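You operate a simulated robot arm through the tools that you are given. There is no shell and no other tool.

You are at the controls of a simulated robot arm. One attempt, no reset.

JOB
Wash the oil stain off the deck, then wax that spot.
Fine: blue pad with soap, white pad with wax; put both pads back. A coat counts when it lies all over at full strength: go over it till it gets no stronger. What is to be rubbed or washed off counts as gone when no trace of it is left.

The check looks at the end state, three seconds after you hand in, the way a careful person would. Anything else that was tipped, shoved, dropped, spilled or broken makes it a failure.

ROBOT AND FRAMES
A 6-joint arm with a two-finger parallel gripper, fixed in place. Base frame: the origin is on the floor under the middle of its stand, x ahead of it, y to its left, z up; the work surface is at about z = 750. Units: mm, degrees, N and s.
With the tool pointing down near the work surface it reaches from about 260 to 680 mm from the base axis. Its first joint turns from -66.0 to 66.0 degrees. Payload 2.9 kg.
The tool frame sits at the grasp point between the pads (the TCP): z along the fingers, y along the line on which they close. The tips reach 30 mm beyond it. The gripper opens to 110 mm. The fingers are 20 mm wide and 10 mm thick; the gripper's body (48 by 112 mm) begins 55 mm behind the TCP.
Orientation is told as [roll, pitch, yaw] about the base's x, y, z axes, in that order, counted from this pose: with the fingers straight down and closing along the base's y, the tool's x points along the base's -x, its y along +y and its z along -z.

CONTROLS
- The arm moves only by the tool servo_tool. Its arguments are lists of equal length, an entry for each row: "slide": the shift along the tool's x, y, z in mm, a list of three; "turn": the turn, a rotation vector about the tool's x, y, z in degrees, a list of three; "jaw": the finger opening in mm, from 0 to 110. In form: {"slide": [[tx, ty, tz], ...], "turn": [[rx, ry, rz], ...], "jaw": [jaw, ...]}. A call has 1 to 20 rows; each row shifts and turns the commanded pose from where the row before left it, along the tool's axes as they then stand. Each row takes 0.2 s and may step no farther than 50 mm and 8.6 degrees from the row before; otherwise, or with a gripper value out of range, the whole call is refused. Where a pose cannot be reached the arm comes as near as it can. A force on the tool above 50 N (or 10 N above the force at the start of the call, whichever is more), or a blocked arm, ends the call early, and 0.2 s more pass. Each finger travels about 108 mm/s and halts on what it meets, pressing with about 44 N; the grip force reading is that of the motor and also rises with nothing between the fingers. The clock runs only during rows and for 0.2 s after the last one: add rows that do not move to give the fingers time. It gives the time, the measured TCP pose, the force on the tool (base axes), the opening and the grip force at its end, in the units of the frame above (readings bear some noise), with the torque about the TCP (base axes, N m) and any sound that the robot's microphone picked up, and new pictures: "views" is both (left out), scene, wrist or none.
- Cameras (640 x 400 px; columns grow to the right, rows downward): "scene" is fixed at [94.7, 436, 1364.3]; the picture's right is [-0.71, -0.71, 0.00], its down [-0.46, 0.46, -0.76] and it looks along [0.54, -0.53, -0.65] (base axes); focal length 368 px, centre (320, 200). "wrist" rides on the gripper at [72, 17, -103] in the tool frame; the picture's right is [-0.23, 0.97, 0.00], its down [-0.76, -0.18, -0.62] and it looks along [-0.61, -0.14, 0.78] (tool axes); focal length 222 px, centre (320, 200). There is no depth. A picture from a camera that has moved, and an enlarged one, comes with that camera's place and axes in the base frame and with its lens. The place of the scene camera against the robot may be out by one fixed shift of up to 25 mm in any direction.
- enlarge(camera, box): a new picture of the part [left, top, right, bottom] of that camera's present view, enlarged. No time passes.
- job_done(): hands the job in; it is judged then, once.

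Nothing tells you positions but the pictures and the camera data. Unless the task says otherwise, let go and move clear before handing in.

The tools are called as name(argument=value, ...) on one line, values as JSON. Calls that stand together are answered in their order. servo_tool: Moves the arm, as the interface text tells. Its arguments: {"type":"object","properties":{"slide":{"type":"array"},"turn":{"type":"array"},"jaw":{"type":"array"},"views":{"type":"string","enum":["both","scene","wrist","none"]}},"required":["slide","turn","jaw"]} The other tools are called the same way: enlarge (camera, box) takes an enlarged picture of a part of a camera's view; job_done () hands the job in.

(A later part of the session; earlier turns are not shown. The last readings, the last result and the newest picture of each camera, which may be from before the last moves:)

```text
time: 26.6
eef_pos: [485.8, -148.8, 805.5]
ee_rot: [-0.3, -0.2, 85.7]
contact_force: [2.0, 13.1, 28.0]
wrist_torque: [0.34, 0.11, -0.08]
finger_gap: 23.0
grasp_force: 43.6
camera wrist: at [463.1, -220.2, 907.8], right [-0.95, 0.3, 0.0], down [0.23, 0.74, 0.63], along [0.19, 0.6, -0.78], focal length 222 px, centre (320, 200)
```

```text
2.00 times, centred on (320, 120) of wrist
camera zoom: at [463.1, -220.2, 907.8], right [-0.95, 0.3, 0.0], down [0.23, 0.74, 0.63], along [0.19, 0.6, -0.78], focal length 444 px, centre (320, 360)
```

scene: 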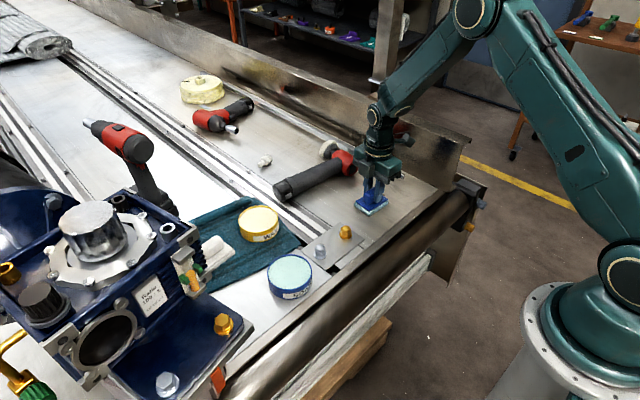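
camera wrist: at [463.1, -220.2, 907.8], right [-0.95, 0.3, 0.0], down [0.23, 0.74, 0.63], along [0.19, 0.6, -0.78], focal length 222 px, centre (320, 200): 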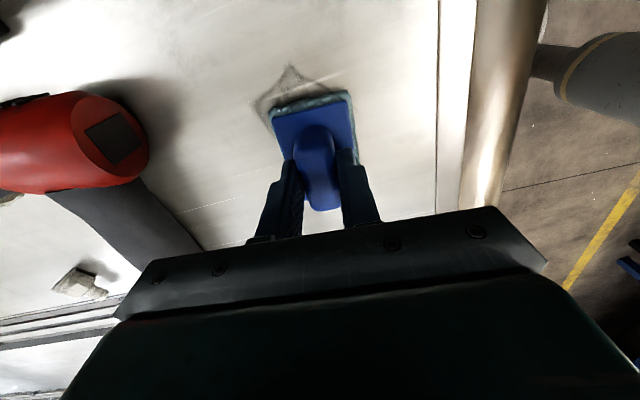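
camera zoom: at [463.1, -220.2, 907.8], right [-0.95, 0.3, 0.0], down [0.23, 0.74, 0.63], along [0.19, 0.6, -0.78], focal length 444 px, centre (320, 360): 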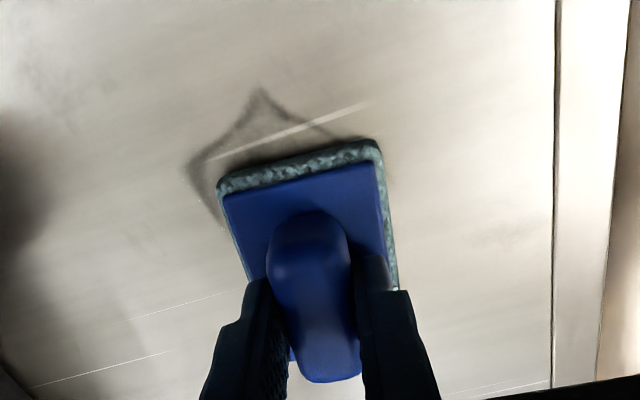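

The scrub is removing the stain. I'll ease the pressure slightly and scrub the whole area in overlapping lanes.

servo_tool(slide=[[0, 0, -0.5], [14, 0, 0], [14, 0, 0], [14, 0, 0], [-13, 0, 0], [-13, 0, 0], [-13, 0, 0], [-13, 0, 0], [-13, 0, 0], [-13, 0, 0], [0, -14, 0], [13, 0, 0], [13, 0, 0], [13, 0, 0], [13, 0, 0], [13, 0, 0], [13, 0, 0], [0, 14, 0]], turn=[[0, 0, 0], [0, 0, 0], [0, 0, 0], [0, 0, 0], [0, 0, 0], [0, 0, 0], [0, 0, 0], [0, 0, 0], [0, 0, 0], [0, 0, 0], [0, 0, 0], [0, 0, 0], [0, 0, 0], [0, 0, 0], [0, 0, 0], [0, 0, 0], [0, 0, 0], [0, 0, 0]], jaw=[15, 15, 15, 15, 15, 15, 15, 15, 15, 15, 15, 15, 15, 15, 15, 15, 15, 15])

enlarge(camera="scene", box=[320, 130, 440, 230])

enlarge(camera="wrist", box=[200, 20, 440, 220])

```text
time: 30.4
eef_pos: [480.5, -194.2, 804.5]
ee_rot: [0.0, -0.1, 85.4]
contact_force: [0.5, -0.5, -0.6]
wrist_torque: [-0.03, 0.01, -0.01]
finger_gap: 22.5
grasp_force: 43.7
camera wrist: at [458.3, -264.7, 908.2], right [-0.95, 0.3, 0.0], down [0.24, 0.74, 0.62], along [0.19, 0.59, -0.78], focal length 222 px, centre (320, 200)
```

scene: 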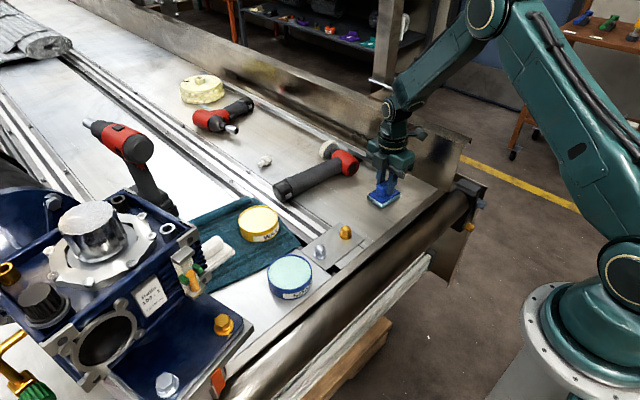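
wrist: 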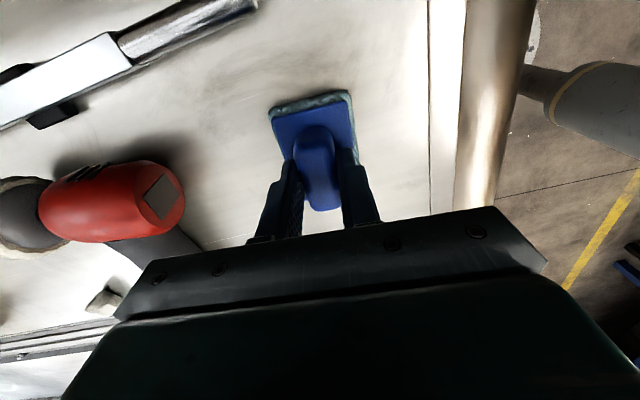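

```text
4.00 times, centred on (380, 180) of scene
camera zoom: at [94.7, 436.0, 1364.3], right [-0.71, -0.71, 0.0], down [-0.46, 0.46, -0.76], along [0.54, -0.53, -0.65], focal length 1473 px, centre (80, 280)
```

zoom: 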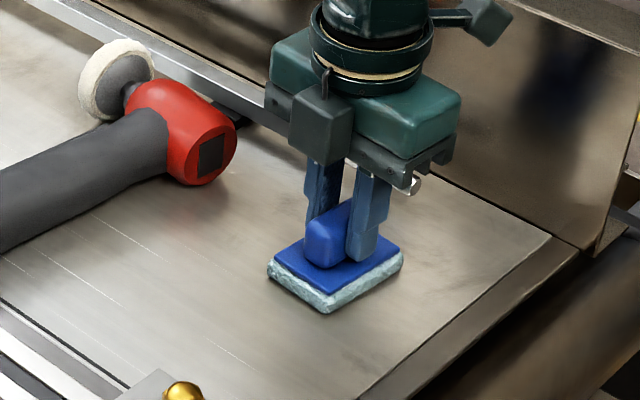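

```text
2.00 times, centred on (320, 120) of wrist
camera zoom: at [458.3, -264.7, 908.2], right [-0.95, 0.3, 0.0], down [0.24, 0.74, 0.62], along [0.19, 0.59, -0.78], focal length 444 px, centre (320, 360)
```

zoom: 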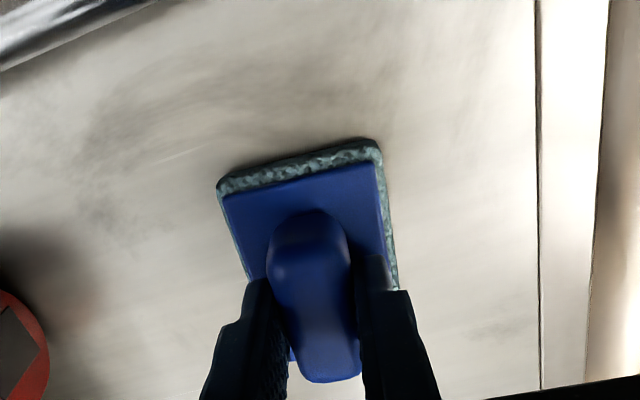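

servo_tool(slide=[[0, 0, 0.7], [0, 0, 0]], turn=[[0, 0, 0], [0, 0, 0]], jaw=[15, 15], views="none")

servo_tool(slide=[[0, 0, 0.7], [0, 0, 0]], turn=[[0, 0, 0], [0, 0, 0]], jaw=[15, 15], views="none")

```text
time: 31.0
eef_pos: [482.0, -192.9, 805.0]
ee_rot: [-0.1, 0.0, 85.4]
contact_force: [0.1, 0.3, -0.7]
wrist_torque: [0.0, -0.03, 0.01]
finger_gap: 22.4
grasp_force: 44.2
```

```text
time: 31.6
eef_pos: [483.1, -193.8, 805.0]
ee_rot: [-0.1, -0.1, 85.5]
contact_force: [-5.6, 2.4, 11.7]
wrist_torque: [0.08, 0.32, -0.05]
finger_gap: 22.7
grasp_force: 44.1
```

servo_tool(slide=[[0, 12, 0.2], [-13, 0, -0.2], [-13, 0, -0.2], [-13, 0, -0.2], [-13, 0, -0.2], [-13, 0, -0.2], [-13, 0, -0.2], [0, 0, 0]], turn=[[0, 0, 0], [0, 0, 0], [0, 0, 0], [0, 0, 0], [0, 0, 0], [0, 0, 0], [0, 0, 0], [0, 0, 0]], jaw=[15, 15, 15, 15, 15, 15, 15, 15], views="wrist")

enlarge(camera="wrist", box=[200, 0, 440, 200])

```text
time: 33.4
eef_pos: [475.8, -116.6, 805.2]
ee_rot: [-0.3, 0.1, 85.5]
contact_force: [0.5, -9.5, 25.9]
wrist_torque: [-0.41, 0.13, -0.01]
finger_gap: 22.9
grasp_force: 43.8
camera wrist: at [452.9, -186.3, 907.9], right [-0.95, 0.3, 0.0], down [0.23, 0.74, 0.62], along [0.19, 0.59, -0.78], focal length 222 px, centre (320, 200)
```

wrist: 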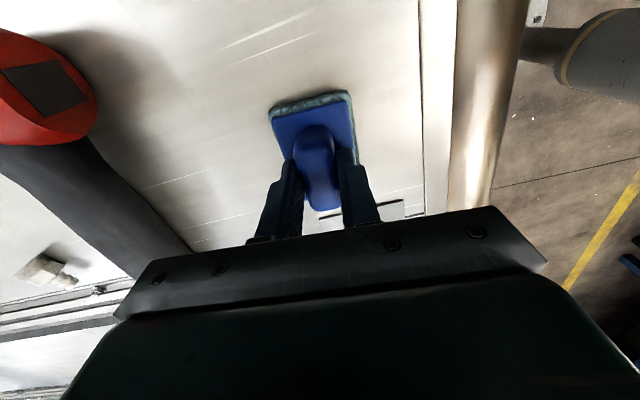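

```text
2.00 times, centred on (320, 100) of wrist
camera zoom: at [452.9, -186.3, 907.9], right [-0.95, 0.3, 0.0], down [0.23, 0.74, 0.62], along [0.19, 0.59, -0.78], focal length 444 px, centre (320, 400)
```

zoom: 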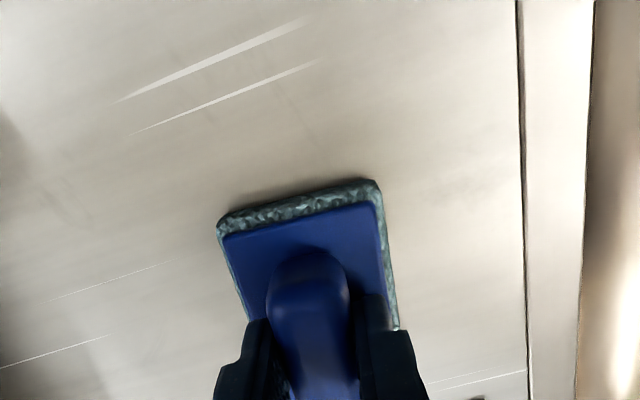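

servo_tool(slide=[[0, 0, -0.3], [13, 0, 0.2], [13, 0, 0.2], [13, 0, 0.2], [13, 0, 0.2], [13, 0, 0.2], [13, 0, 0.2], [0, 11, 0], [-13, 0, -0.2], [-13, 0, -0.2], [-13, 0, -0.2], [-13, 0, -0.2], [-13, 0, -0.2], [0, -12, 0], [0, -12, 0], [0, -12, 0], [0, 0, 0]], turn=[[0, 0, 0], [0, 0, 0], [0, 0, 0], [0, 0, 0], [0, 0, 0], [0, 0, 0], [0, 0, 0], [0, 0, 0], [0, 0, 0], [0, 0, 0], [0, 0, 0], [0, 0, 0], [0, 0, 0], [0, 0, 0], [0, 0, 0], [0, 0, 0], [0, 0, 0]], jaw=[15, 15, 15, 15, 15, 15, 15, 15, 15, 15, 15, 15, 15, 15, 15, 15, 15], views="both")

enlarge(camera="wrist", box=[200, 0, 440, 200])

```text
time: 37.0
eef_pos: [500.8, -130.5, 804.3]
ee_rot: [-0.1, -0.1, 85.6]
contact_force: [-13.6, 4.5, 34.0]
wrist_torque: [0.07, 0.62, 0.02]
finger_gap: 22.9
grasp_force: 44.4
camera wrist: at [477.8, -200.8, 907.7], right [-0.95, 0.3, 0.0], down [0.23, 0.74, 0.63], along [0.19, 0.6, -0.78], focal length 222 px, centre (320, 200)
```

scene: 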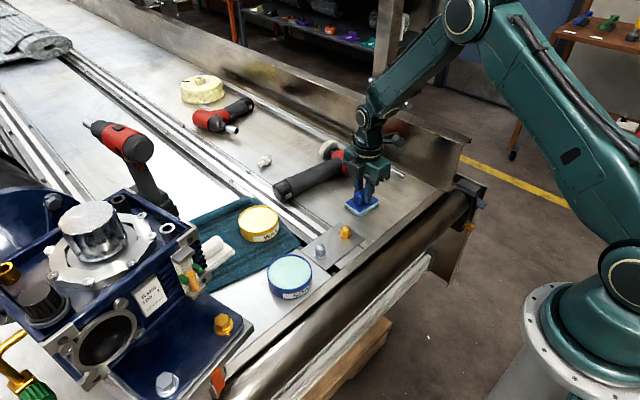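
wrist: 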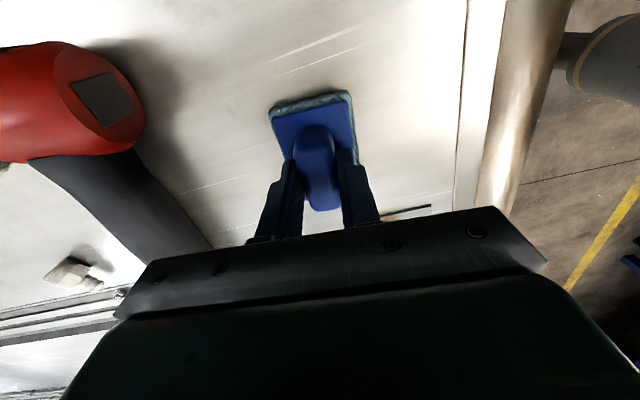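

```text
2.00 times, centred on (320, 100) of wrist
camera zoom: at [477.8, -200.8, 907.7], right [-0.95, 0.3, 0.0], down [0.23, 0.74, 0.63], along [0.19, 0.6, -0.78], focal length 444 px, centre (320, 400)
```

zoom: 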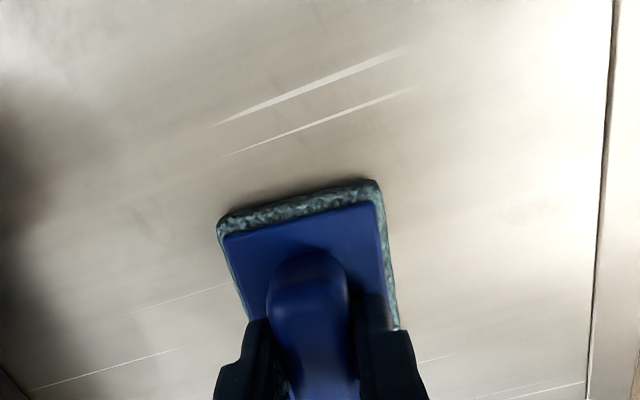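

servo_tool(slide=[[0, 0, -0.6], [13, 0, 0.2], [13, 0, 0.2], [13, 0, 0.2], [13, 0, 0.2], [13, 0, 0.2], [-13, 0, -0.2], [-13, 0, -0.2], [-13, 0, -0.2], [-13, 0, -0.2], [-13, 0, -0.2], [0, 0, -10], [0, 0, -40], [0, 0, -40], [-40, 0, 0], [-40, 0, 0], [0, 0, 0]], turn=[[0, 0, 0], [0, 0, 0], [0, 0, 0], [0, 0, 0], [0, 0, 0], [0, 0, 0], [0, 0, 0], [0, 0, 0], [0, 0, 0], [0, 0, 0], [0, 0, 0], [0, 0, 0], [0, 0, 0], [0, 0, 0], [0, 0, 0], [0, 0, 0], [0, 0, 0]], jaw=[15, 15, 15, 15, 15, 15, 15, 15, 15, 15, 15, 15, 15, 15, 15, 15, 15], views="both")

enlarge(camera="wrist", box=[200, 0, 440, 150])

enlarge(camera="scene", box=[310, 150, 450, 250])

```text
time: 40.6
eef_pos: [507.4, -48.6, 893.0]
ee_rot: [0.0, -0.2, 85.4]
contact_force: [0.1, 0.2, 0.1]
wrist_torque: [0.0, -0.02, 0.02]
finger_gap: 23.0
grasp_force: 44.1
camera wrist: at [483.9, -119.9, 996.2], right [-0.95, 0.3, 0.0], down [0.24, 0.74, 0.62], along [0.19, 0.59, -0.78], focal length 222 px, centre (320, 200)
```

scene: 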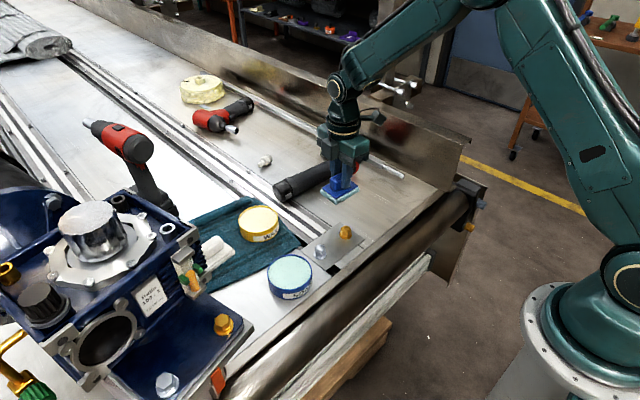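
wrist: 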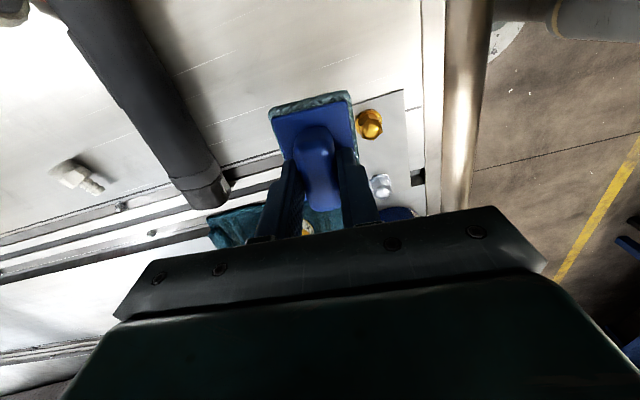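

```text
2.67 times, centred on (320, 75) of wrist
camera zoom: at [483.9, -119.9, 996.2], right [-0.95, 0.3, 0.0], down [0.24, 0.74, 0.62], along [0.19, 0.59, -0.78], focal length 592 px, centre (320, 533)
```

zoom: 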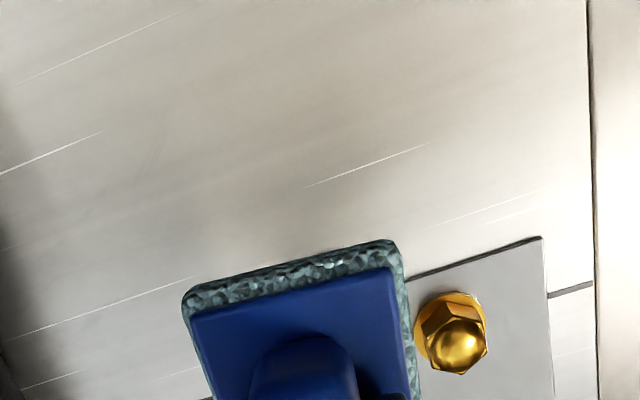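

```text
4.00 times, centred on (380, 200) of scene
camera zoom: at [94.7, 436.0, 1364.3], right [-0.71, -0.71, 0.0], down [-0.46, 0.46, -0.76], along [0.54, -0.53, -0.65], focal length 1473 px, centre (80, 200)
```

zoom: 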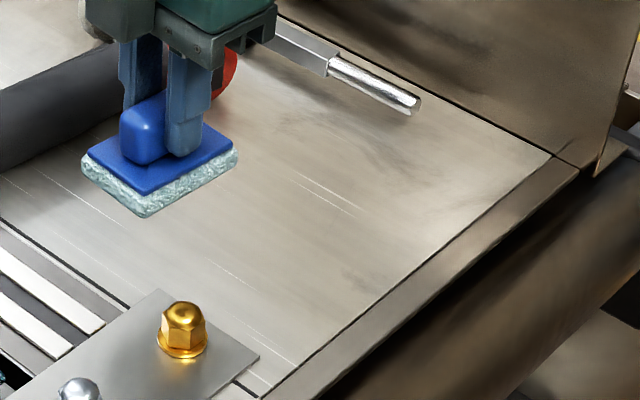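

enlarge(camera="scene", box=[345, 180, 401, 220])

enlarge(camera="scene", box=[325, 165, 429, 230])

```text
10.00 times, centred on (373, 200) of scene
camera zoom: at [94.7, 436.0, 1364.3], right [-0.71, -0.71, 0.0], down [-0.46, 0.46, -0.76], along [0.54, -0.53, -0.65], focal length 3682 px, centre (-210, 200)
```

zoom: 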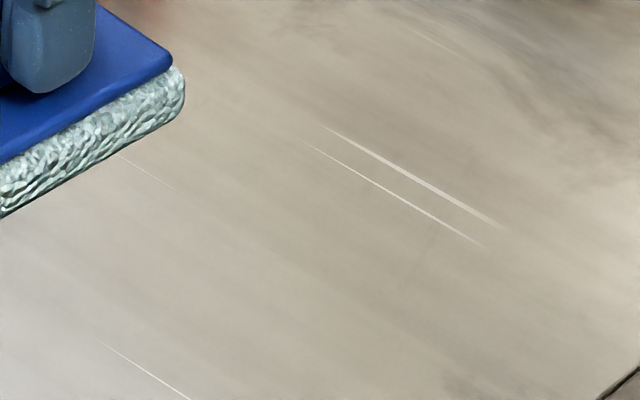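

```text
6.15 times, centred on (377, 198) of scene
camera zoom: at [94.7, 436.0, 1364.3], right [-0.71, -0.71, 0.0], down [-0.46, 0.46, -0.76], along [0.54, -0.53, -0.65], focal length 2266 px, centre (-31, 215)
```

zoom: 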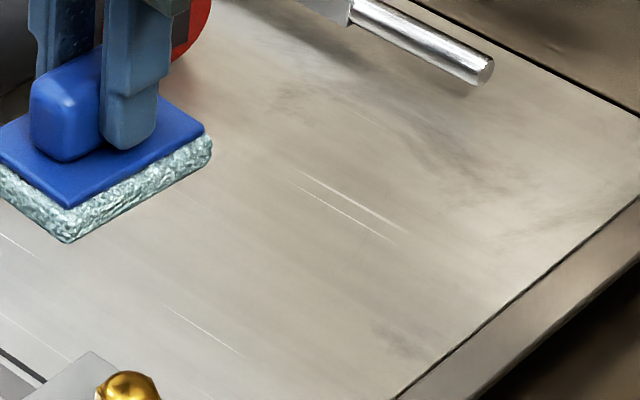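

enlarge(camera="scene", box=[370, 185, 398, 203])

enlarge(camera="scene", box=[354, 198, 388, 219])

enlarge(camera="scene", box=[356, 185, 384, 203])

```text
16.00 times, centred on (384, 194) of scene
camera zoom: at [94.7, 436.0, 1364.3], right [-0.71, -0.71, 0.0], down [-0.46, 0.46, -0.76], along [0.54, -0.53, -0.65], focal length 5892 px, centre (-704, 296)
```

zoom: 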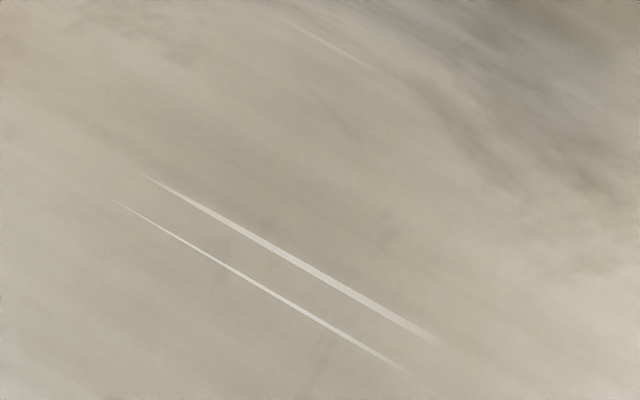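

```text
16.00 times, centred on (371, 208) of scene
camera zoom: at [94.7, 436.0, 1364.3], right [-0.71, -0.71, 0.0], down [-0.46, 0.46, -0.76], along [0.54, -0.53, -0.65], focal length 5892 px, centre (-496, 64)
```

zoom: 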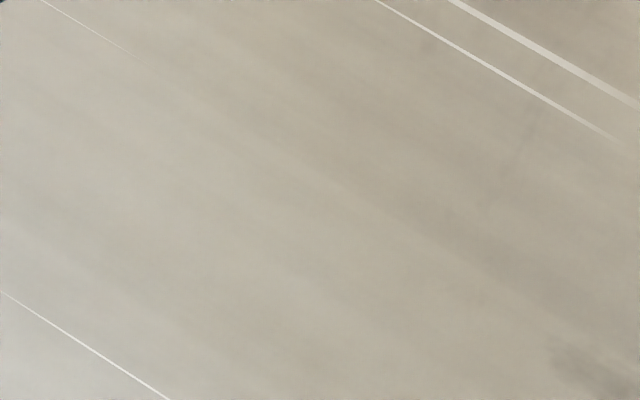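

```text
16.00 times, centred on (370, 194) of scene
camera zoom: at [94.7, 436.0, 1364.3], right [-0.71, -0.71, 0.0], down [-0.46, 0.46, -0.76], along [0.54, -0.53, -0.65], focal length 5892 px, centre (-480, 296)
```

zoom: 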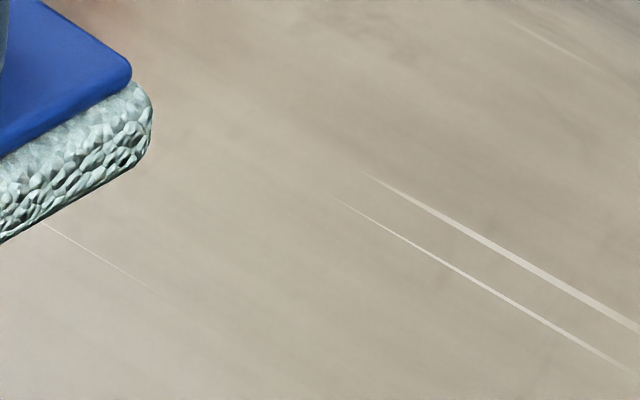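

The stain is nearly gone, but very faint traces remain near the low-x edge at about (463,-160) and near (492,-175). I'll go back and scrub some more.

servo_tool(slide=[[36.3, 19, 0], [36.3, 19, 0], [0, 0, 40], [0, 0, 35], [0, 0, 10], [0, 0, 0]], turn=[[0, 0, 0], [0, 0, 0], [0, 0, 0], [0, 0, 0], [0, 0, 0], [0, 0, 0]], jaw=[15, 15, 15, 15, 15, 15], views="none")

servo_tool(slide=[[0, 0, 1.5], [0, 0, 0]], turn=[[0, 0, 0], [0, 0, 0]], jaw=[15, 15], views="none")

```text
time: 42.0
eef_pos: [462.7, -119.5, 810.6]
ee_rot: [-0.2, -0.2, 85.6]
contact_force: [0.0, -0.6, -0.4]
wrist_torque: [0.03, -0.01, -0.03]
finger_gap: 22.7
grasp_force: 44.0
```

```text
time: 42.6
eef_pos: [463.5, -118.4, 808.9]
ee_rot: [-0.1, 0.0, 85.4]
contact_force: [-0.2, 0.1, 0.1]
wrist_torque: [0.04, 0.01, 0.02]
finger_gap: 22.9
grasp_force: 44.4
```

servo_tool(slide=[[0, 0, 1.5], [0, 0, 0]], turn=[[0, 0, 0], [0, 0, 0]], jaw=[15, 15], views="none")

servo_tool(slide=[[0, 0, 1], [0, 0, 0]], turn=[[0, 0, 0], [0, 0, 0]], jaw=[15, 15], views="none")

servo_tool(slide=[[0, 0, 1], [0, 0, 0]], turn=[[0, 0, 0], [0, 0, 0]], jaw=[15, 15], views="none")

```text
time: 43.2
eef_pos: [464.0, -119.6, 809.0]
ee_rot: [-0.1, -0.1, 85.4]
contact_force: [-0.3, 0.1, 0.1]
wrist_torque: [-0.01, -0.01, 0.0]
finger_gap: 22.7
grasp_force: 44.4
```

```text
time: 43.8
eef_pos: [465.1, -120.2, 807.3]
ee_rot: [-0.1, -0.2, 85.5]
contact_force: [0.5, 0.0, -0.2]
wrist_torque: [0.0, -0.01, 0.03]
finger_gap: 22.9
grasp_force: 44.0
```

```text
time: 44.4
eef_pos: [463.9, -118.7, 804.4]
ee_rot: [0.0, -0.2, 85.5]
contact_force: [-0.1, -0.1, 0.2]
wrist_torque: [-0.02, 0.0, -0.02]
finger_gap: 22.8
grasp_force: 44.0
```

servo_tool(slide=[[0, 0, 0.8], [0, 0, 0]], turn=[[0, 0, 0], [0, 0, 0]], jaw=[15, 15], views="none")

servo_tool(slide=[[0, 0, 0.6], [0, 0, 0]], turn=[[0, 0, 0], [0, 0, 0]], jaw=[15, 15], views="none")

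```text
time: 45.0
eef_pos: [463.4, -120.1, 804.6]
ee_rot: [-0.1, -0.1, 85.4]
contact_force: [1.9, 1.4, 5.0]
wrist_torque: [0.07, 0.07, -0.03]
finger_gap: 22.9
grasp_force: 43.9
```

```text
time: 45.6
eef_pos: [464.0, -119.0, 803.9]
ee_rot: [-0.2, 0.1, 85.5]
contact_force: [-1.7, -0.1, 20.2]
wrist_torque: [0.04, 0.37, -0.01]
finger_gap: 22.8
grasp_force: 44.4
```

servo_tool(slide=[[13, 0, 0.22], [13, 0, 0.22], [13, 0, 0.22], [13, 0, 0.22], [13, 0, 0.22], [13, 0, 0.22]], turn=[[0, 0, 0], [0, 0, 0], [0, 0, 0], [0, 0, 0], [0, 0, 0], [0, 0, 0]], jaw=[15, 15, 15, 15, 15, 15], views="none")

servo_tool(slide=[[-13, 0, -0.22], [-13, 0, -0.22], [-13, 0, -0.22], [-13, 0, -0.22], [-13, 0, -0.22], [-13, 0, -0.22]], turn=[[0, 0, 0], [0, 0, 0], [0, 0, 0], [0, 0, 0], [0, 0, 0], [0, 0, 0]], jaw=[15, 15, 15, 15, 15, 15], views="none")

```text
time: 46.9
eef_pos: [459.0, -189.6, 805.6]
ee_rot: [-0.4, -0.1, 85.6]
contact_force: [-2.2, -1.2, 4.9]
wrist_torque: [-0.18, 0.28, 0.0]
finger_gap: 23.0
grasp_force: 43.9
stopped in row 6: the force on the tool passed its limit at 51 N (the readings are from after the stop); the commanded pose is now the measured one
```

```text
time: 48.3
eef_pos: [464.7, -114.5, 805.8]
ee_rot: [-0.6, 0.0, 85.5]
contact_force: [-2.0, -10.1, 27.3]
wrist_torque: [-0.29, 0.67, 0.25]
finger_gap: 22.6
grasp_force: 44.0
```

servo_tool(slide=[[0, 0, -4], [0, 0, 0]], turn=[[0, 0, 0], [0, 0, 0]], jaw=[15, 15], views="wrist")

servo_tool(slide=[[0, 0, 0], [0, 0, 0]], turn=[[0, 0, 0], [0, 0, 0]], jaw=[15, 15], views="none")

enlarge(camera="wrist", box=[200, 0, 440, 200])

```text
time: 48.9
eef_pos: [464.8, -111.9, 807.1]
ee_rot: [-0.3, -0.2, 85.6]
contact_force: [-0.4, -0.5, -0.3]
wrist_torque: [0.01, 0.02, 0.04]
finger_gap: 22.9
grasp_force: 44.1
camera wrist: at [441.7, -182.5, 909.6], right [-0.95, 0.3, 0.0], down [0.23, 0.74, 0.63], along [0.19, 0.6, -0.78], focal length 222 px, centre (320, 200)
```

wrist: 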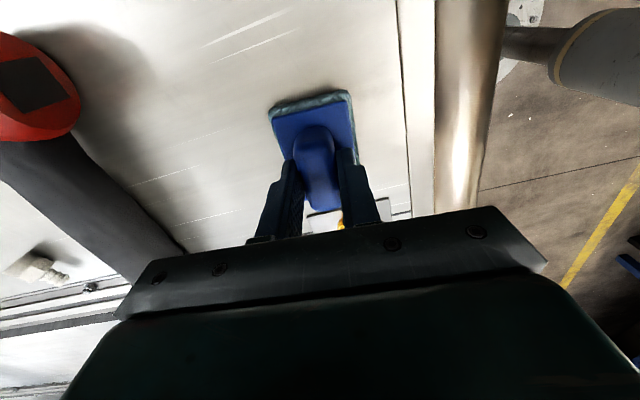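

```text
time: 49.5
eef_pos: [465.7, -112.8, 808.2]
ee_rot: [-0.5, -0.1, 85.6]
contact_force: [-0.5, 0.5, -0.8]
wrist_torque: [0.03, -0.01, -0.03]
finger_gap: 22.9
grasp_force: 43.9
```

```text
2.00 times, centred on (320, 100) of wrist
camera zoom: at [442.1, -183.3, 910.5], right [-0.95, 0.3, -0.01], down [0.23, 0.74, 0.63], along [0.19, 0.6, -0.78], focal length 444 px, centre (320, 400)
```

zoom: 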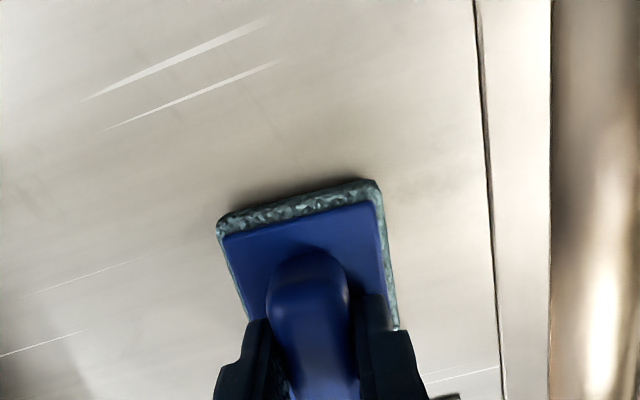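

servo_tool(slide=[[0, 0, 0], [0, 0, 0]], turn=[[-0.13, -0.39, 0.1], [0, 0, 0]], jaw=[15, 15], views="none")

enlarge(camera="wrist", box=[220, 0, 370, 94])

```text
time: 50.1
eef_pos: [466.4, -113.3, 808.6]
ee_rot: [-0.4, -0.4, 85.5]
contact_force: [0.1, 0.1, -1.2]
wrist_torque: [-0.02, -0.01, 0.02]
finger_gap: 22.7
grasp_force: 43.9
```

```text
4.26 times, centred on (295, 47) of wrist
camera zoom: at [442.2, -183.7, 911.2], right [-0.95, 0.3, 0.0], down [0.23, 0.74, 0.63], along [0.19, 0.6, -0.78], focal length 945 px, centre (426, 851)
```

zoom: 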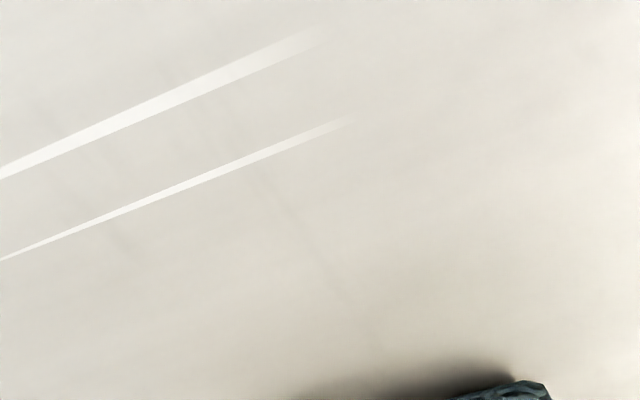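

servo_tool(slide=[[0, 0, 0], [0, 0, 0], [0, 0, 0]], turn=[[-0.3, 0.4, 0], [0, 0, 0], [0, 0, 0]], jaw=[15, 15, 15], views="none")

servo_tool(slide=[[0, 0, 1.5], [0, 0, 0]], turn=[[0, 0, 0], [0, 0, 0]], jaw=[15, 15], views="none")

servo_tool(slide=[[0, 0, 1], [0, 0, 0]], turn=[[0, 0, 0], [0, 0, 0]], jaw=[15, 15], views="none")

```text
time: 50.9
eef_pos: [465.5, -111.9, 809.5]
ee_rot: [0.1, -0.1, 85.4]
contact_force: [0.1, 0.1, -0.7]
wrist_torque: [0.01, 0.0, 0.03]
finger_gap: 22.6
grasp_force: 43.9
```

```text
time: 51.5
eef_pos: [465.6, -111.2, 807.4]
ee_rot: [-0.1, -0.1, 85.5]
contact_force: [-0.5, -0.4, -0.3]
wrist_torque: [0.03, -0.02, -0.02]
finger_gap: 22.9
grasp_force: 44.3
```

```text
time: 52.1
eef_pos: [465.0, -112.0, 807.8]
ee_rot: [0.0, -0.1, 85.4]
contact_force: [-0.8, 0.1, -1.0]
wrist_torque: [0.04, -0.01, -0.01]
finger_gap: 22.7
grasp_force: 44.4
```

servo_tool(slide=[[0, 0, 1], [0, 0, 0]], turn=[[0, 0, 0], [0, 0, 0]], jaw=[15, 15], views="none")

servo_tool(slide=[[0, 0, 0.8], [0, 0, 0]], turn=[[0, 0, 0], [0, 0, 0]], jaw=[15, 15], views="none")

servo_tool(slide=[[0, 0, 0.5], [0, 0, 0]], turn=[[0, 0, 0], [0, 0, 0]], jaw=[15, 15], views="none")

```text
time: 52.7
eef_pos: [464.3, -111.9, 805.1]
ee_rot: [-0.1, -0.1, 85.6]
contact_force: [0.3, 0.4, -0.4]
wrist_torque: [-0.01, 0.0, 0.0]
finger_gap: 22.7
grasp_force: 44.2
```

```text
time: 53.3
eef_pos: [466.2, -112.2, 806.0]
ee_rot: [0.0, -0.1, 85.5]
contact_force: [-0.6, 0.3, -0.4]
wrist_torque: [0.0, -0.02, -0.03]
finger_gap: 22.9
grasp_force: 44.4
```

```text
time: 53.9
eef_pos: [466.4, -110.9, 804.4]
ee_rot: [0.1, 0.0, 85.6]
contact_force: [0.1, -0.5, -1.3]
wrist_torque: [0.0, -0.01, 0.01]
finger_gap: 22.9
grasp_force: 44.0
```

servo_tool(slide=[[0, 0, 0.6], [0, 0, 0]], turn=[[0, 0, 0], [0, 0, 0]], jaw=[15, 15], views="none")

servo_tool(slide=[[0, 0, 0.5], [0, 0, 0]], turn=[[0, 0, 0], [0, 0, 0]], jaw=[15, 15], views="none")

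```text
time: 54.5
eef_pos: [467.1, -111.1, 805.2]
ee_rot: [-0.1, -0.1, 85.6]
contact_force: [-1.7, 1.9, 10.8]
wrist_torque: [-0.07, 0.15, -0.04]
finger_gap: 22.7
grasp_force: 43.9
```

```text
time: 55.1
eef_pos: [466.2, -112.6, 804.4]
ee_rot: [-0.1, 0.0, 85.4]
contact_force: [-5.0, -1.5, 27.9]
wrist_torque: [0.08, 0.35, 0.02]
finger_gap: 22.8
grasp_force: 44.0
```

servo_tool(slide=[[0, 0, -0.2], [13, 0, 0], [13, 0, 0], [13, 0, 0], [13, 0, 0], [13, 0, 0], [13, 0, 0]], turn=[[0, 0, 0], [0, 0, 0], [0, 0, 0], [0, 0, 0], [0, 0, 0], [0, 0, 0], [0, 0, 0]], jaw=[15, 15, 15, 15, 15, 15, 15], views="none")

servo_tool(slide=[[-13, 0, 0], [-13, 0, 0], [-13, 0, 0], [-13, 0, 0], [-13, 0, 0], [-13, 0, 0]], turn=[[0, 0, 0], [0, 0, 0], [0, 0, 0], [0, 0, 0], [0, 0, 0], [0, 0, 0]], jaw=[15, 15, 15, 15, 15, 15], views="none")

```text
time: 56.7
eef_pos: [459.7, -189.5, 804.1]
ee_rot: [-0.1, -0.1, 85.5]
contact_force: [0.8, 9.7, 24.7]
wrist_torque: [0.31, 0.02, -0.13]
finger_gap: 22.8
grasp_force: 43.8
```

```text
time: 58.1
eef_pos: [464.6, -108.8, 805.0]
ee_rot: [0.0, -0.1, 85.6]
contact_force: [-0.8, -6.8, 18.1]
wrist_torque: [-0.52, 0.05, 0.06]
finger_gap: 22.8
grasp_force: 44.1
```

The force now holds steady at about 20 N, so I'll run systematic lanes over the whole stain area.

servo_tool(slide=[[13, 0, 0], [13, 0, 0], [13, 0, 0], [13, 0, 0], [13, 0, 0], [13, 0, 0], [0, -12, 0], [-13, 0, 0], [-13, 0, 0], [-13, 0, 0], [-13, 0, 0], [-13, 0, 0], [-13, 0, 0], [0, -12, 0], [13, 0, 0], [13, 0, 0], [13, 0, 0], [13, 0, 0], [13, 0, 0], [13, 0, 0]], turn=[[0, 0, 0], [0, 0, 0], [0, 0, 0], [0, 0, 0], [0, 0, 0], [0, 0, 0], [0, 0, 0], [0, 0, 0], [0, 0, 0], [0, 0, 0], [0, 0, 0], [0, 0, 0], [0, 0, 0], [0, 0, 0], [0, 0, 0], [0, 0, 0], [0, 0, 0], [0, 0, 0], [0, 0, 0], [0, 0, 0]], jaw=[15, 15, 15, 15, 15, 15, 15, 15, 15, 15, 15, 15, 15, 15, 15, 15, 15, 15, 15, 15], views="none")

servo_tool(slide=[[0, -12, 0], [-13, 0, 0], [-13, 0, 0], [-13, 0, 0], [-13, 0, 0], [-13, 0, 0], [-13, 0, 0], [0, 12, 0], [13, 0, 0], [13, 0, 0], [13, 0, 0], [13, 0, 0], [13, 0, 0], [13, 0, 0], [0, 12, 0]], turn=[[0, 0, 0], [0, 0, 0], [0, 0, 0], [0, 0, 0], [0, 0, 0], [0, 0, 0], [0, 0, 0], [0, 0, 0], [0, 0, 0], [0, 0, 0], [0, 0, 0], [0, 0, 0], [0, 0, 0], [0, 0, 0], [0, 0, 0]], jaw=[15, 15, 15, 15, 15, 15, 15, 15, 15, 15, 15, 15, 15, 15, 15], views="none")

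```text
time: 62.3
eef_pos: [483.9, -192.6, 803.7]
ee_rot: [-0.3, 0.0, 85.6]
contact_force: [0.1, 12.0, 30.8]
wrist_torque: [0.52, 0.16, -0.12]
finger_gap: 22.7
grasp_force: 44.1
```

```text
time: 65.5
eef_pos: [469.8, -190.5, 803.9]
ee_rot: [-0.1, 0.1, 85.5]
contact_force: [6.7, -2.1, 14.9]
wrist_torque: [0.2, -0.06, -0.11]
finger_gap: 22.8
grasp_force: 43.7
```

servo_tool(slide=[[-13, 0, 0], [-13, 0, 0], [-13, 0, 0], [-13, 0, 0], [-13, 0, 0], [-13, 0, 0], [0, 11, 0], [13, 0, 0], [13, 0, 0], [13, 0, 0], [13, 0, 0], [13, 0, 0], [13, 0, 0], [-13, 0, 0], [-13, 0, 0], [-13, 0, 0], [-13, 0, 0], [-13, 0, 0], [-13, 0, 0]], turn=[[0, 0, 0], [0, 0, 0], [0, 0, 0], [0, 0, 0], [0, 0, 0], [0, 0, 0], [0, 0, 0], [0, 0, 0], [0, 0, 0], [0, 0, 0], [0, 0, 0], [0, 0, 0], [0, 0, 0], [0, 0, 0], [0, 0, 0], [0, 0, 0], [0, 0, 0], [0, 0, 0], [0, 0, 0]], jaw=[15, 15, 15, 15, 15, 15, 15, 15, 15, 15, 15, 15, 15, 15, 15, 15, 15, 15, 15], views="none")

servo_tool(slide=[[0, 0, -10], [0, 0, -30], [-45, 0, -10], [-45, 0, -30], [-10, 0, 0], [0, 0, 0]], turn=[[0, 0, 0], [0, 0, 0], [0, 0, 0], [0, 0, 0], [0, 0, 0], [0, 0, 0]], jaw=[15, 15, 15, 15, 15, 15], views="both")

enlarge(camera="scene", box=[345, 180, 401, 220])

enlarge(camera="scene", box=[370, 185, 398, 203])

enlarge(camera="scene", box=[354, 198, 388, 219])

enlarge(camera="scene", box=[356, 185, 384, 203])

```text
time: 69.5
eef_pos: [465.9, -111.7, 804.5]
ee_rot: [0.0, -0.1, 85.7]
contact_force: [0.0, -7.4, 19.5]
wrist_torque: [-0.55, 0.0, 0.08]
finger_gap: 22.8
grasp_force: 44.3
```

```text
refused: row 4 steps farther than a row can; nothing moved
```

```text
10.00 times, centred on (373, 200) of scene
camera zoom: at [94.4, 435.9, 1364.4], right [-0.71, -0.71, 0.0], down [-0.46, 0.46, -0.76], along [0.54, -0.53, -0.65], focal length 3682 px, centre (-210, 200)
```

zoom: 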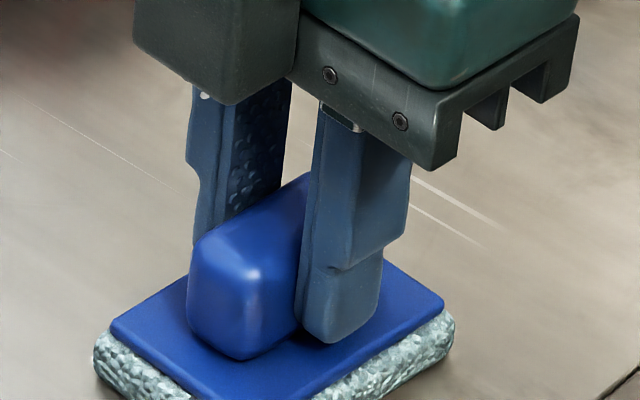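

```text
16.00 times, centred on (384, 194) of scene
camera zoom: at [94.4, 435.9, 1364.4], right [-0.71, -0.71, 0.0], down [-0.46, 0.46, -0.76], along [0.54, -0.53, -0.65], focal length 5892 px, centre (-704, 296)
```

zoom: 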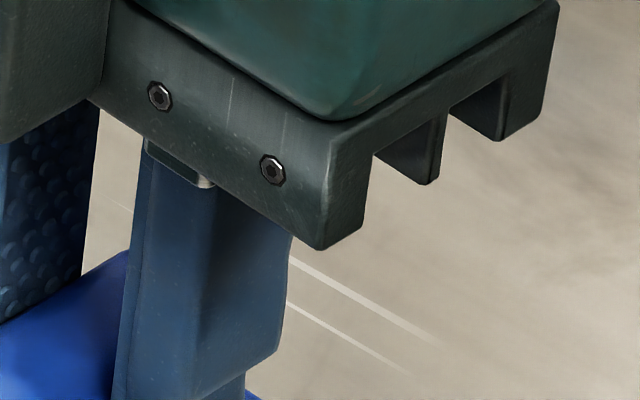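

```text
16.00 times, centred on (371, 208) of scene
camera zoom: at [94.4, 435.9, 1364.4], right [-0.71, -0.71, 0.0], down [-0.46, 0.46, -0.76], along [0.54, -0.53, -0.65], focal length 5892 px, centre (-496, 64)
```

zoom: 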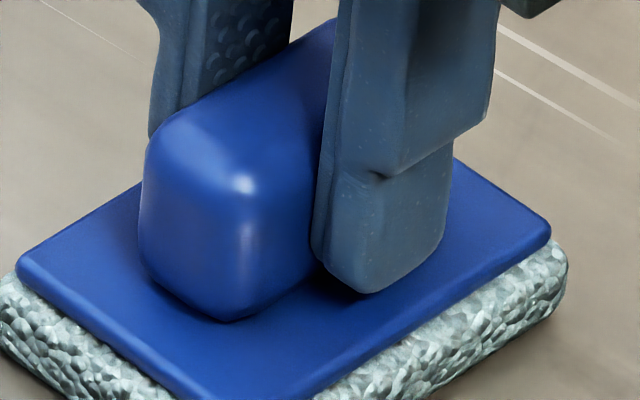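

```text
16.00 times, centred on (370, 194) of scene
camera zoom: at [94.4, 435.9, 1364.4], right [-0.71, -0.71, 0.0], down [-0.46, 0.46, -0.76], along [0.54, -0.53, -0.65], focal length 5892 px, centre (-480, 296)
```

zoom: 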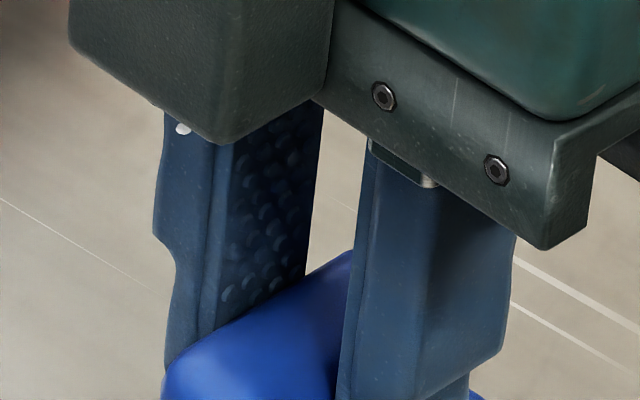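

The lift call was refused because one step was too long. I'll lift and step aside with smaller steps, then look.

servo_tool(slide=[[0, 0, -10], [0, 0, -40], [0, 0, -40], [-45, 0, 0], [-45, 0, 0], [-10, 0, 0], [0, 0, 0]], turn=[[0, 0, 0], [0, 0, 0], [0, 0, 0], [0, 0, 0], [0, 0, 0], [0, 0, 0], [0, 0, 0]], jaw=[15, 15, 15, 15, 15, 15, 15], views="both")

enlarge(camera="scene", box=[345, 180, 401, 220])

enlarge(camera="scene", box=[370, 185, 398, 203])

enlarge(camera="scene", box=[354, 198, 388, 219])

enlarge(camera="scene", box=[356, 185, 384, 203])

```text
time: 71.1
eef_pos: [473.1, -13.7, 895.0]
ee_rot: [-0.1, -0.1, 85.4]
contact_force: [0.9, -0.2, -0.9]
wrist_torque: [-0.01, -0.01, 0.02]
finger_gap: 22.6
grasp_force: 44.0
camera wrist: at [451.9, -84.7, 998.3], right [-0.95, 0.3, 0.0], down [0.24, 0.74, 0.62], along [0.19, 0.6, -0.78], focal length 222 px, centre (320, 200)
```

scene: 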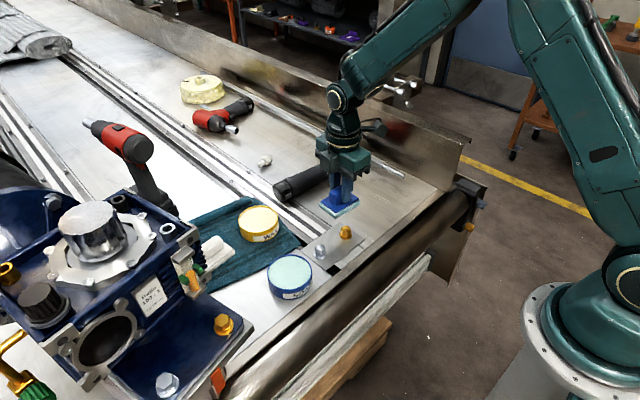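
wrist: 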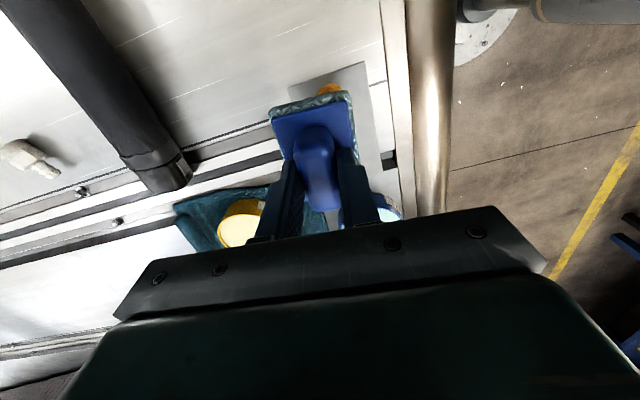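

```text
10.00 times, centred on (373, 200) of scene
camera zoom: at [94.7, 436.0, 1364.3], right [-0.71, -0.71, 0.0], down [-0.46, 0.46, -0.76], along [0.54, -0.53, -0.65], focal length 3682 px, centre (-210, 200)
```

zoom: 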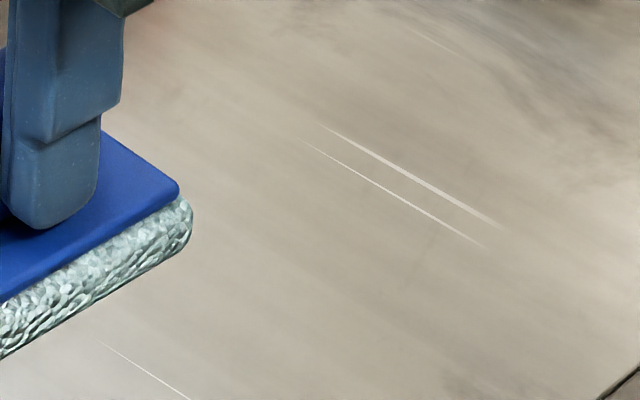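

```text
16.00 times, centred on (384, 194) of scene
camera zoom: at [94.7, 436.0, 1364.3], right [-0.71, -0.71, 0.0], down [-0.46, 0.46, -0.76], along [0.54, -0.53, -0.65], focal length 5892 px, centre (-704, 296)
```

zoom: 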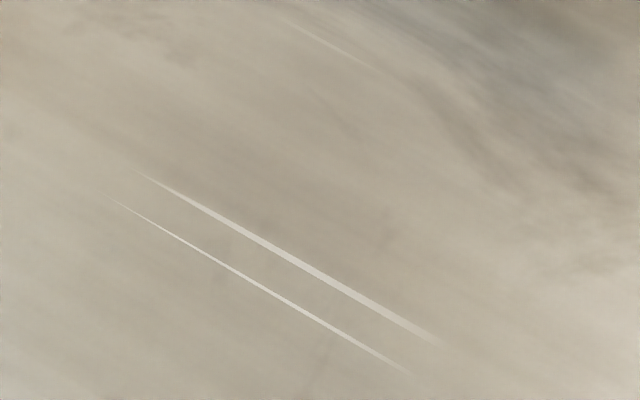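

```text
16.00 times, centred on (371, 208) of scene
camera zoom: at [94.7, 436.0, 1364.3], right [-0.71, -0.71, 0.0], down [-0.46, 0.46, -0.76], along [0.54, -0.53, -0.65], focal length 5892 px, centre (-496, 64)
```

zoom: 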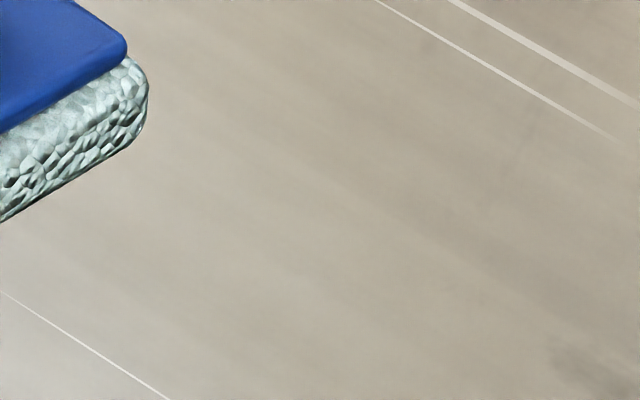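

```text
16.00 times, centred on (370, 194) of scene
camera zoom: at [94.7, 436.0, 1364.3], right [-0.71, -0.71, 0.0], down [-0.46, 0.46, -0.76], along [0.54, -0.53, -0.65], focal length 5892 px, centre (-480, 296)
```

zoom: 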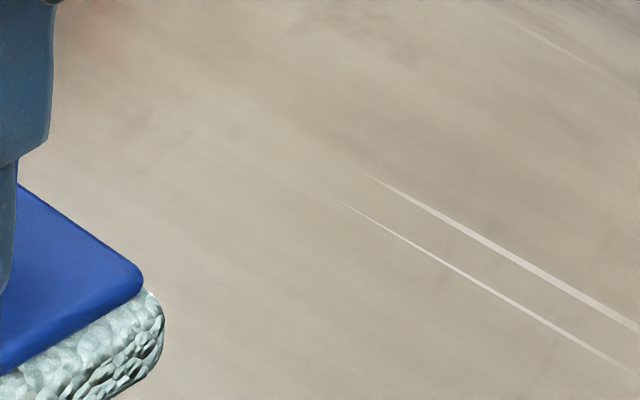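

enlarge(camera="scene", box=[376, 196, 392, 206])

enlarge(camera="scene", box=[340, 175, 420, 225])

```text
16.00 times, centred on (384, 201) of scene
camera zoom: at [94.7, 436.0, 1364.3], right [-0.71, -0.71, 0.0], down [-0.46, 0.46, -0.76], along [0.54, -0.53, -0.65], focal length 5892 px, centre (-704, 184)
```

zoom: 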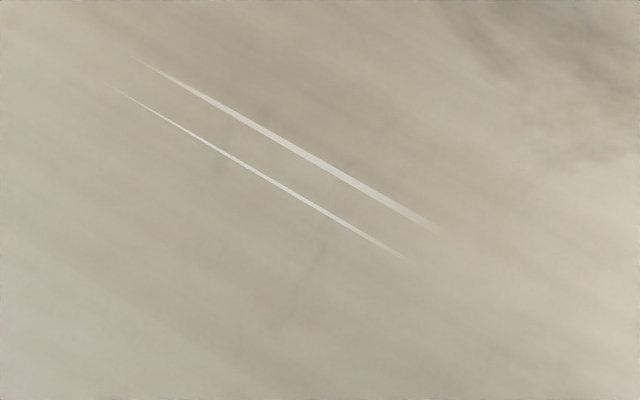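

```text
8.00 times, centred on (380, 200) of scene
camera zoom: at [94.7, 436.0, 1364.3], right [-0.71, -0.71, 0.0], down [-0.46, 0.46, -0.76], along [0.54, -0.53, -0.65], focal length 2946 px, centre (-160, 200)
```

zoom: 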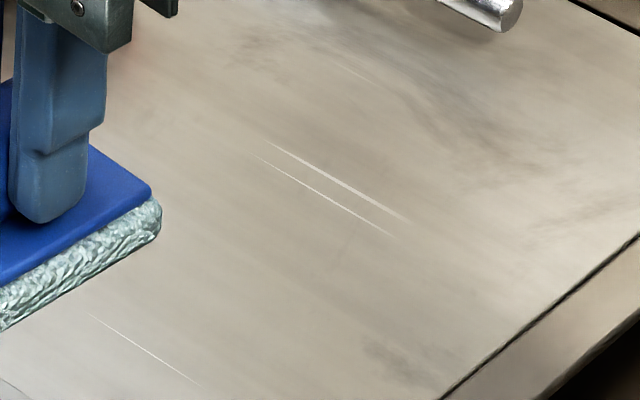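

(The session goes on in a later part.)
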